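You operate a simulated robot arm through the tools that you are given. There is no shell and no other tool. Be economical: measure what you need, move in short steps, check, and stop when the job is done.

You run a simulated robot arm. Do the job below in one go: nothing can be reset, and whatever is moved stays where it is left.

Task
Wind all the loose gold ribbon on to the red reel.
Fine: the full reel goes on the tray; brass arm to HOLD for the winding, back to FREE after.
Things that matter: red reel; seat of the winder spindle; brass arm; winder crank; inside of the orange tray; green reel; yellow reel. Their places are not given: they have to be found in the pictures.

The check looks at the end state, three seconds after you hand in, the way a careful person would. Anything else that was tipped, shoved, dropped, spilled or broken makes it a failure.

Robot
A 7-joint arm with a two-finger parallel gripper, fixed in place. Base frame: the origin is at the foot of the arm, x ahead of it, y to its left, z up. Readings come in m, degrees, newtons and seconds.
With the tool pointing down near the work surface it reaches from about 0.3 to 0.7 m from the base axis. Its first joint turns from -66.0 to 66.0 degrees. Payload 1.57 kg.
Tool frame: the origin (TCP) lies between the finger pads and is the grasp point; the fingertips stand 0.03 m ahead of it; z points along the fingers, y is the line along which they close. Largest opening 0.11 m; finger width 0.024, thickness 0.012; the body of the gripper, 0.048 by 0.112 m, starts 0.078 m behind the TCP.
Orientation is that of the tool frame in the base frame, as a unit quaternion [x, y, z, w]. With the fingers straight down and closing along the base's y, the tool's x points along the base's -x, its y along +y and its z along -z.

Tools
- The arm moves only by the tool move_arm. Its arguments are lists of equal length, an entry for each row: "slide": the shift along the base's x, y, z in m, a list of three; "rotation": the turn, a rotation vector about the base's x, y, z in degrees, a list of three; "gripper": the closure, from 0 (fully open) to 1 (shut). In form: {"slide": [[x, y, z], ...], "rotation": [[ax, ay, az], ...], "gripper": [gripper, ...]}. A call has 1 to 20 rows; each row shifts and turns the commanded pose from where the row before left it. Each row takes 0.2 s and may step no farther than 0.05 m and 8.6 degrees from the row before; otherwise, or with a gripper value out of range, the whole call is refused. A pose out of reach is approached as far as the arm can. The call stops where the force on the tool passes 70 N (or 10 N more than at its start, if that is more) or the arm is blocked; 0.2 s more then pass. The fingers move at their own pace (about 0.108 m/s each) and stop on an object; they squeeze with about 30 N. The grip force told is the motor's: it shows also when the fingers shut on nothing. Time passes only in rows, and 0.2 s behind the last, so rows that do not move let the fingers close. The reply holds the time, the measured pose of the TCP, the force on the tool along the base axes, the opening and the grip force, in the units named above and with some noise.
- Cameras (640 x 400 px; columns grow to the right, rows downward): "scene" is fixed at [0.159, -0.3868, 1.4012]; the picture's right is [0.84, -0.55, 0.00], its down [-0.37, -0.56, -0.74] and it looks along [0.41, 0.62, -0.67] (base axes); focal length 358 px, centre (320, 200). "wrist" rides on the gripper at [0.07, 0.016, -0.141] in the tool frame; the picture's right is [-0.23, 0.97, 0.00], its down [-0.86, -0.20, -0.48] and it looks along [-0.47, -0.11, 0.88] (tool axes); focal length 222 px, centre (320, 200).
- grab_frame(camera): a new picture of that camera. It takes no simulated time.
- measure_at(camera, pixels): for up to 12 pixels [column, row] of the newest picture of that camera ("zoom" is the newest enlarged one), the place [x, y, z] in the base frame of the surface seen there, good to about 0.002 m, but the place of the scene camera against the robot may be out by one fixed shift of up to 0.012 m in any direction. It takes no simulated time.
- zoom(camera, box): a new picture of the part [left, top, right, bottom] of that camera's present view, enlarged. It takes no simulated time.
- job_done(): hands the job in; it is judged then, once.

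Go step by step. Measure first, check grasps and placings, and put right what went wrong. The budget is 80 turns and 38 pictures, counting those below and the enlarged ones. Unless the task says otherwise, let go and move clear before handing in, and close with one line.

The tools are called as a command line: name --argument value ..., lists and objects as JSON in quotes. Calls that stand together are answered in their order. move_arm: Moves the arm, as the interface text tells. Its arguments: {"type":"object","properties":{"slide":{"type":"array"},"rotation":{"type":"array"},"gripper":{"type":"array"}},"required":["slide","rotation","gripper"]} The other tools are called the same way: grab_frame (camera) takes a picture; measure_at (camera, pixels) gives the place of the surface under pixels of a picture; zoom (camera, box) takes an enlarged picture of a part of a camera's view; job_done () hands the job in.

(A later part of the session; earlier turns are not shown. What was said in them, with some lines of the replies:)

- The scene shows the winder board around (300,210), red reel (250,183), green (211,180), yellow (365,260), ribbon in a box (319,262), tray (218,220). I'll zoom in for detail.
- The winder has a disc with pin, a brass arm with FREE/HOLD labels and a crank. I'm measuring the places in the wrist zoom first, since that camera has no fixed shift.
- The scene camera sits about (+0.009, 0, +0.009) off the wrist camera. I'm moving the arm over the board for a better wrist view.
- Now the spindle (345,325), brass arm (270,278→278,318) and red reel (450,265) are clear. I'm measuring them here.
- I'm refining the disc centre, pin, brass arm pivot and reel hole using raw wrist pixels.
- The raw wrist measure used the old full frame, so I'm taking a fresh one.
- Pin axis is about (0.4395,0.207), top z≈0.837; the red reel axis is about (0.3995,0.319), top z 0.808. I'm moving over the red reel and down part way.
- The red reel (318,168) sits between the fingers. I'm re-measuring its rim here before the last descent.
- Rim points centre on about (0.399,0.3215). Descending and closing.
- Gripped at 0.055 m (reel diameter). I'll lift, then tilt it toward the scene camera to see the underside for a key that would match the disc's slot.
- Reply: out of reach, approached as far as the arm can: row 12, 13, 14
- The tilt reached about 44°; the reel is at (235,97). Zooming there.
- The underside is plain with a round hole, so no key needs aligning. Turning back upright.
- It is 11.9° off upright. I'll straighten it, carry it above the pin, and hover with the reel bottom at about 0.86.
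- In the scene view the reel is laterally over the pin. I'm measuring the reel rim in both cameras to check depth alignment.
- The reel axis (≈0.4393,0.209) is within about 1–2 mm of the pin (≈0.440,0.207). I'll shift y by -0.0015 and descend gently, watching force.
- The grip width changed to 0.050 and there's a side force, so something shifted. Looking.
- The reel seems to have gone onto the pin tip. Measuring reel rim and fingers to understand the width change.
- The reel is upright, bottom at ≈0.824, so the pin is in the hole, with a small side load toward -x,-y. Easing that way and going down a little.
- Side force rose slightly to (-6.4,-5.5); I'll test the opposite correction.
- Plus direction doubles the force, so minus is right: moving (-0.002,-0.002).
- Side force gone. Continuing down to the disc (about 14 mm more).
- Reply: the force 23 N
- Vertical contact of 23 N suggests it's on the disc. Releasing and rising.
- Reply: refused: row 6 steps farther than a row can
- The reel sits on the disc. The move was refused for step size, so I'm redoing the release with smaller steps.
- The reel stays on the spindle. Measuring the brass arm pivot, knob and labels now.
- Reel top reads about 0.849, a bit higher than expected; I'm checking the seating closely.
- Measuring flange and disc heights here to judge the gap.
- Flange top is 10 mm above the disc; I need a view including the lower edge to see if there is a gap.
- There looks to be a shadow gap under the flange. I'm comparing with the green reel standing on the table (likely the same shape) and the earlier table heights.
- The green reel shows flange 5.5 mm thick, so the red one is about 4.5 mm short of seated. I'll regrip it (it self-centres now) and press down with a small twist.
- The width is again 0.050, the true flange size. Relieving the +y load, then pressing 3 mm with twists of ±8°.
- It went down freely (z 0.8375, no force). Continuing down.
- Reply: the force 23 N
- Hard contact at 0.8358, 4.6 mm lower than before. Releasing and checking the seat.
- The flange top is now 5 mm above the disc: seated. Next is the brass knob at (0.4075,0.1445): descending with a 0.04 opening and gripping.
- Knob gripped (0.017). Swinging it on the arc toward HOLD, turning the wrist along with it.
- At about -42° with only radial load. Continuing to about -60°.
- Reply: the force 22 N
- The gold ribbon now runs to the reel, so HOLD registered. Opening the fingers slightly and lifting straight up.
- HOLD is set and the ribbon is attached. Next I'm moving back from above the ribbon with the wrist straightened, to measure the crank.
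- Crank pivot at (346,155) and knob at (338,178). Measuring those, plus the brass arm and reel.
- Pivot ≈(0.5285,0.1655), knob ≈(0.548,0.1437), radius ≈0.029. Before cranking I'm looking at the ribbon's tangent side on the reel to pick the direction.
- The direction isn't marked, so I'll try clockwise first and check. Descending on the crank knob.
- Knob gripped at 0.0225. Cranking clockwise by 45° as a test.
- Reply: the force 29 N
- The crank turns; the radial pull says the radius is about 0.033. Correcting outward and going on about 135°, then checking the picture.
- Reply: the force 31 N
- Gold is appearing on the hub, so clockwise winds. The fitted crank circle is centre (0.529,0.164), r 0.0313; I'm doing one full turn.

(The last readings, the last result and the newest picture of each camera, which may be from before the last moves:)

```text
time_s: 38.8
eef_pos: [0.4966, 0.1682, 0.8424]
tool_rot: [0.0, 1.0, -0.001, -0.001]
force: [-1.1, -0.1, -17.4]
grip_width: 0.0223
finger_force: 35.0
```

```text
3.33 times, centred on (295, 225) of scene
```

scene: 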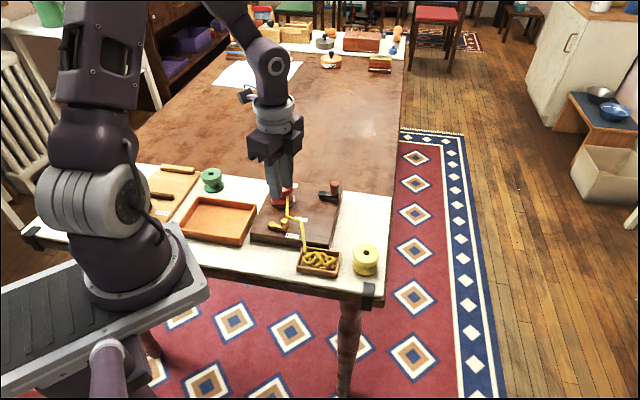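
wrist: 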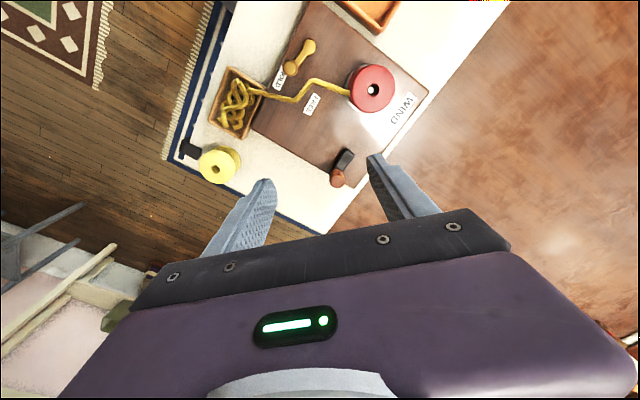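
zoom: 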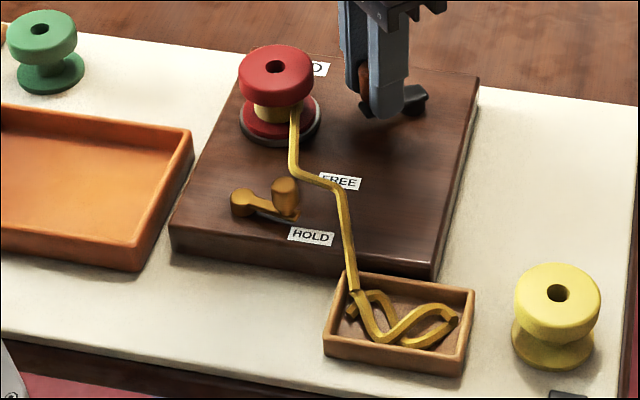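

The loose pile has clearly shrunk, and the circle fits well. Another turn.

move_arm --slide '[[0.00281, 0.0105, 0], [0.00623, 0.0089, 0], [0.0089, 0.00623, 0], [0.0105, 0.00281, 0], [0.01083, -0.00095, 0], [0.00985, -0.00459, 0], [0.00769, -0.00769, 0], [0.00459, -0.00985, 0], [0.00095, -0.01083, 0], [-0.00281, -0.0105, 0], [-0.00623, -0.0089, 0], [-0.0089, -0.00623, 0], [-0.0105, -0.00281, 0], [-0.01083, 0.00095, 0], [-0.00985, 0.00459, 0], [-0.00769, 0.00769, 0], [-0.00459, 0.00985, 0], [-0.00095, 0.01083, 0]]' --rotation '[[0, 0, 0], [0, 0, 0], [0, 0, 0], [0, 0, 0], [0, 0, 0], [0, 0, 0], [0, 0, 0], [0, 0, 0], [0, 0, 0], [0, 0, 0], [0, 0, 0], [0, 0, 0], [0, 0, 0], [0, 0, 0], [0, 0, 0], [0, 0, 0], [0, 0, 0], [0, 0, 0]]' --gripper '[1, 1, 1, 1, 1, 1, 1, 1, 1, 1, 1, 1, 1, 1, 1, 1, 1, 1]'

zoom --camera "scene" --box '[235, 165, 355, 285]'

```text
time_s: 42.6
eef_pos: [0.4983, 0.1656, 0.8408]
tool_rot: [0.0, 1.0, 0.0, 0.0]
force: [6.6, -1.2, -29.0]
grip_width: 0.0226
finger_force: 34.9
```

```text
3.33 times, centred on (295, 225) of scene
```

zoom: 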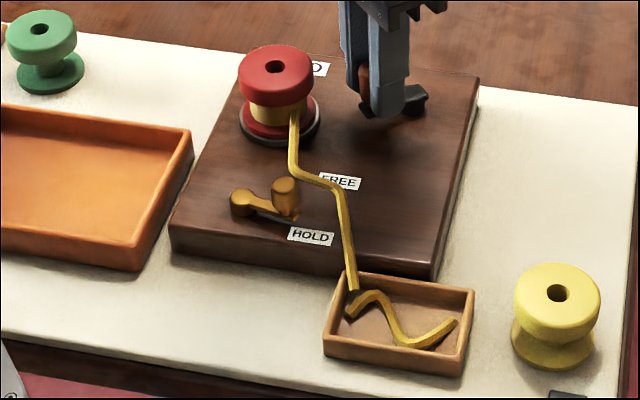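

One strand is left plus the run to the reel. One more turn, without a picture, then a second one with a check.

move_arm --slide '[[0.00281, 0.0105, -0.001], [0.00623, 0.0089, 0], [0.0089, 0.00623, 0], [0.0105, 0.00281, 0], [0.01083, -0.00095, 0], [0.00985, -0.00459, 0], [0.00769, -0.00769, 0], [0.00459, -0.00985, 0], [0.00095, -0.01083, 0], [-0.00281, -0.0105, 0], [-0.00623, -0.0089, 0], [-0.0089, -0.00623, 0], [-0.0105, -0.00281, 0], [-0.01083, 0.00095, 0], [-0.00985, 0.00459, 0], [-0.00769, 0.00769, 0], [-0.00459, 0.00985, 0], [-0.00095, 0.01083, 0]]' --rotation '[[0, 0, 0], [0, 0, 0], [0, 0, 0], [0, 0, 0], [0, 0, 0], [0, 0, 0], [0, 0, 0], [0, 0, 0], [0, 0, 0], [0, 0, 0], [0, 0, 0], [0, 0, 0], [0, 0, 0], [0, 0, 0], [0, 0, 0], [0, 0, 0], [0, 0, 0], [0, 0, 0]]' --gripper '[1, 1, 1, 1, 1, 1, 1, 1, 1, 1, 1, 1, 1, 1, 1, 1, 1, 1]'

move_arm --slide '[[0.00281, 0.0105, 0], [0.00623, 0.0089, 0], [0.0089, 0.00623, 0], [0.0105, 0.00281, 0], [0.01083, -0.00095, 0], [0.00985, -0.00459, 0], [0.00769, -0.00769, 0], [0.00459, -0.00985, 0], [0.00095, -0.01083, 0]]' --rotation '[[0, 0, 0], [0, 0, 0], [0, 0, 0], [0, 0, 0], [0, 0, 0], [0, 0, 0], [0, 0, 0], [0, 0, 0], [0, 0, 0]]' --gripper '[1, 1, 1, 1, 1, 1, 1, 1, 1]'

zoom --camera "scene" --box '[235, 165, 355, 285]'

```text
time_s: 46.4
eef_pos: [0.4989, 0.1644, 0.84]
tool_rot: [0.001, 1.0, 0.001, 0.003]
force: [14.5, -2.0, 33.4]
grip_width: 0.0224
finger_force: 34.9
```

```text
time_s: 48.4
eef_pos: [0.5588, 0.1622, 0.8408]
tool_rot: [-0.001, 1.0, 0.001, 0.0]
force: [-18.1, 0.3, 38.1]
grip_width: 0.0225
finger_force: 35.0
```

```text
3.33 times, centred on (295, 225) of scene
```

zoom: 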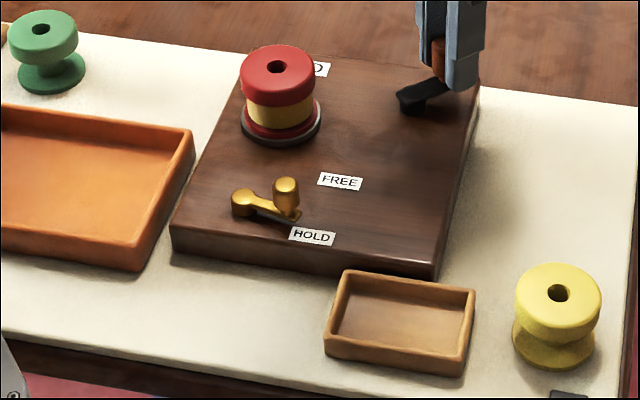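

All ribbon is wound: the box is empty and the hub is gold. Releasing the crank, lifting, and going back over the brass knob with the same wrist turn used when leaving it.

move_arm --slide '[[0, 0, 0.001], [0, 0, 0], [0, 0, 0.03], [0, 0, 0.04], [0, 0, 0.05], [-0.0209, -0.0066, 0], [-0.0209, -0.0066, 0], [-0.0209, -0.0066, 0], [-0.0209, -0.0066, 0], [-0.0209, -0.0066, 0], [-0.0209, -0.0066, 0], [-0.0209, -0.0066, 0], [-0.0205, -0.0065, 0], [0, 0, 0]]' --rotation '[[0, 0, 0], [0, 0, 0], [0, 0, 0], [0, 0, 0], [0, 0, 0], [0, 0, -8], [0, 0, -8], [0, 0, -8], [0, 0, -8], [0, 0, -8], [0, 0, -8], [0, 0, -8], [0, 0, -8], [0, 0, 0]]' --gripper '[0.6, 0.6, 0.6, 0.6, 0.6, 0.66, 0.66, 0.66, 0.66, 0.66, 0.66, 0.66, 0.66, 0.66]'

```text
time_s: 51.4
eef_pos: [0.3907, 0.1074, 0.9629]
tool_rot: [0.532, 0.847, 0.0, 0.0]
force: [0.6, 0.7, 0.4]
grip_width: 0.0376
finger_force: 0.1
```

Above the knob; the target is about (0.393,0.111). Descending and gripping.

move_arm --slide '[[0.0025, 0.0035, 0], [0, 0, -0.045], [0, 0, -0.045], [0, 0, -0.025], [0, 0, -0.016], [0, 0, 0], [0, 0, 0], [0, 0, 0]]' --rotation '[[0, 0, 0], [0, 0, 0], [0, 0, 0], [0, 0, 0], [0, 0, 0], [0, 0, 0], [0, 0, 0], [0, 0, 0]]' --gripper '[0.66, 0.66, 0.66, 0.66, 0.66, 1, 1, 1]'

```text
time_s: 53.2
eef_pos: [0.3943, 0.1118, 0.8321]
tool_rot: [0.53, 0.848, -0.001, 0.0]
force: [0.3, 1.0, -4.2]
grip_width: 0.0172
finger_force: 32.4
```

Knob gripped at about -54°. Swinging back to FREE on the same arc.

move_arm --slide '[[0.00368, 0.00305, 0], [0.00327, 0.00349, 0], [0.0028, 0.00387, 0], [0.00229, 0.0042, 0], [0.00174, 0.00445, 0], [0.00116, 0.00464, 0], [0.00057, 0.00475, 0], [0, 0.00478, 0], [0, 0, 0]]' --rotation '[[0, 0, 8], [0, 0, 8], [0, 0, 8], [0, 0, 8], [0, 0, 8], [0, 0, 8], [0, 0, 8], [0, 0, 8], [0, 0, 0]]' --gripper '[1, 1, 1, 1, 1, 1, 1, 1, 1]'

```text
time_s: 55.2
eef_pos: [0.4094, 0.1438, 0.83]
tool_rot: [0.0, 1.0, -0.002, 0.0]
force: [-0.5, -17.5, -16.3]
grip_width: 0.0177
finger_force: 32.8
```

The same -17.5 N stop force as at the original FREE position. Releasing, rising and looking.

move_arm --slide '[[0, 0, 0], [0, 0, 0], [0, 0, 0.03], [0, 0, 0.05], [0, 0, 0.05]]' --rotation '[[0, 0, 0], [0, 0, 0], [0, 0, 0], [0, 0, 0], [0, 0, 0]]' --gripper '[0.7, 0.7, 0.7, 0.5, 0.3]'

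grab_frame --camera "wrist"

measure_at --camera "wrist" --pixels '[[310, 117], [318, 148], [360, 140], [370, 145], [330, 45], [380, 98], [447, 5], [308, 48]]'

```text
time_s: 56.4
eef_pos: [0.4092, 0.1448, 0.96]
tool_rot: [0.0, 1.0, -0.001, 0.0]
force: [0.0, 0.1, -1.1]
grip_width: 0.0768
finger_force: 0.1
```

```text
4 pictures are left
```

wrist: 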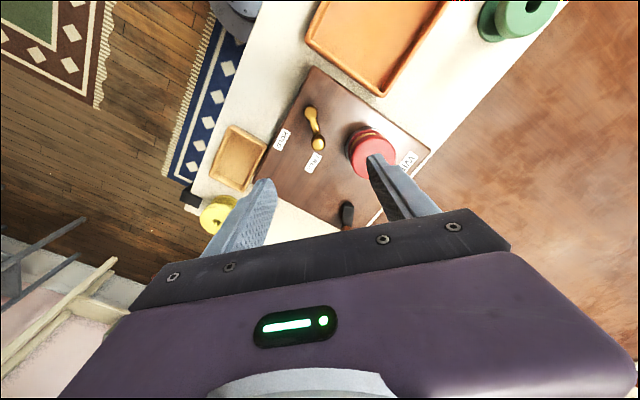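

```text
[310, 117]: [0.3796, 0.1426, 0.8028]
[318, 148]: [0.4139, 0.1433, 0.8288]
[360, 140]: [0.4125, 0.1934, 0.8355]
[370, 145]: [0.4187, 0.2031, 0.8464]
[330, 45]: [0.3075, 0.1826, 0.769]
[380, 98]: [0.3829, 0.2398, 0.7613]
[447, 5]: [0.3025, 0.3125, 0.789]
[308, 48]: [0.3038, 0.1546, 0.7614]
```

The brass arm is back at FREE. Now gripping the full reel and lifting it off the pin.

move_arm --slide '[[0.0153, 0.031, 0], [0.015, 0.0307, 0], [0, 0, -0.045], [0, 0, -0.045], [0, 0, -0.03], [0, 0, 0], [0, 0, 0], [0, 0, 0]]' --rotation '[[0, 0, 0], [0, 0, 0], [0, 0, 0], [0, 0, 0], [0, 0, 0], [0, 0, 0], [0, 0, 0], [0, 0, 0]]' --gripper '[0.3, 0.3, 0.3, 0.3, 0.3, 1, 1, 1]'

move_arm --slide '[[0, 0, 0.01], [0, 0, 0.015], [0, 0, 0.02], [0, 0, 0.03], [0, 0, 0.03], [0, 0, 0]]' --rotation '[[0, 0, 0], [0, 0, 0], [0, 0, 0], [0, 0, 0], [0, 0, 0], [0, 0, 0]]' --gripper '[1, 1, 1, 1, 1, 1]'

zoom --camera "scene" --box '[175, 125, 345, 250]'

```text
time_s: 58.2
eef_pos: [0.4408, 0.207, 0.8383]
tool_rot: [0.001, 1.0, -0.001, -0.001]
force: [1.6, -24.7, -3.4]
grip_width: 0.0503
finger_force: 30.5
```

```text
time_s: 59.6
eef_pos: [0.439, 0.2083, 0.9451]
tool_rot: [0.0, 1.0, 0.0, 0.002]
force: [0.0, 0.2, 0.2]
grip_width: 0.0497
finger_force: 29.8
```

```text
3.20 times, centred on (260, 188) of scene
```

zoom: 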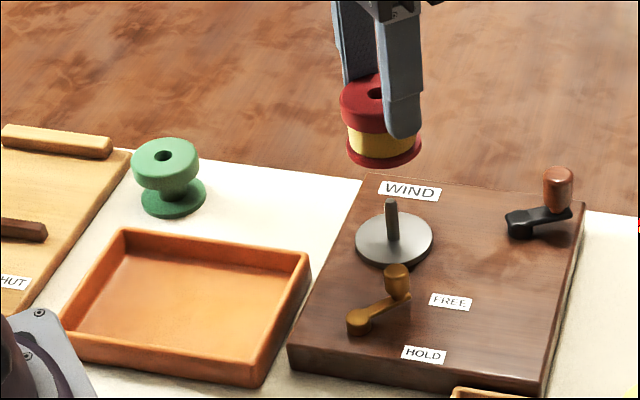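

The full gold reel is lifted clear. Carrying it to the tray centre (0.285,0.252) and lowering.

move_arm --slide '[[-0.031, 0.009, 0], [-0.031, 0.009, 0], [-0.031, 0.009, 0], [-0.031, 0.009, 0], [-0.03, 0.008, 0], [0, 0, -0.04], [0, 0, -0.04], [0, 0, -0.03], [0, 0, -0.018], [0, 0, -0.005], [0, 0, 0]]' --rotation '[[0, 0, 0], [0, 0, 0], [0, 0, 0], [0, 0, 0], [0, 0, 0], [0, 0, 0], [0, 0, 0], [0, 0, 0], [0, 0, 0], [0, 0, 0], [0, 0, 0]]' --gripper '[1, 1, 1, 1, 1, 1, 1, 1, 1, 1, 1]'

```text
time_s: 62.0
eef_pos: [0.2882, 0.2512, 0.8124]
tool_rot: [0.001, 1.0, -0.001, 0.0]
force: [4.7, -6.1, 22.5]
grip_width: 0.0498
finger_force: 30.0
```

Contact with the tray floor at 22 N. Raising 1 mm to ease, releasing, rising and checking.

move_arm --slide '[[0, 0, 0.001], [0, 0, 0], [0, 0, 0], [0, 0, 0.02], [0, 0, 0.04], [0, 0, 0.05], [0.02, -0.02, 0.04], [0.03, -0.03, 0.02]]' --rotation '[[0, 0, 0], [0, 0, 0], [0, 0, 0], [0, 0, 0], [0, 0, 0], [0, 0, 0], [0, 0, 0], [0, 0, 0]]' --gripper '[1, 0.3, 0.3, 0.3, 0.3, 0.3, 0.3, 0.3]'

zoom --camera "scene" --box '[160, 150, 390, 290]'

```text
time_s: 63.8
eef_pos: [0.3369, 0.1993, 0.9839]
tool_rot: [0.0, 1.0, -0.001, 0.0]
force: [0.3, 0.4, -0.9]
grip_width: 0.0772
finger_force: 0.1
```

```text
2.78 times, centred on (275, 220) of scene
```

zoom: 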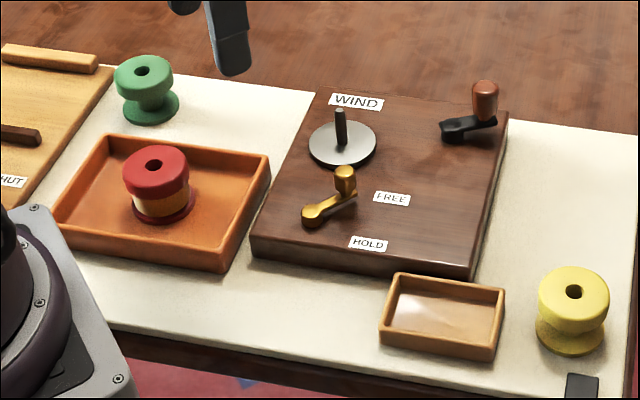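

The full red reel stands upright in the tray (158,185), the brass arm is at FREE, the ribbon box is empty, and the other reels haven't moved. The gripper is clear, so I'm handing in.

job_done

```text
The job is handed in.
```

All the loose gold ribbon is wound on the red reel, which stands upright in the orange tray, and the brass arm is back at FREE. I've handed the job in.
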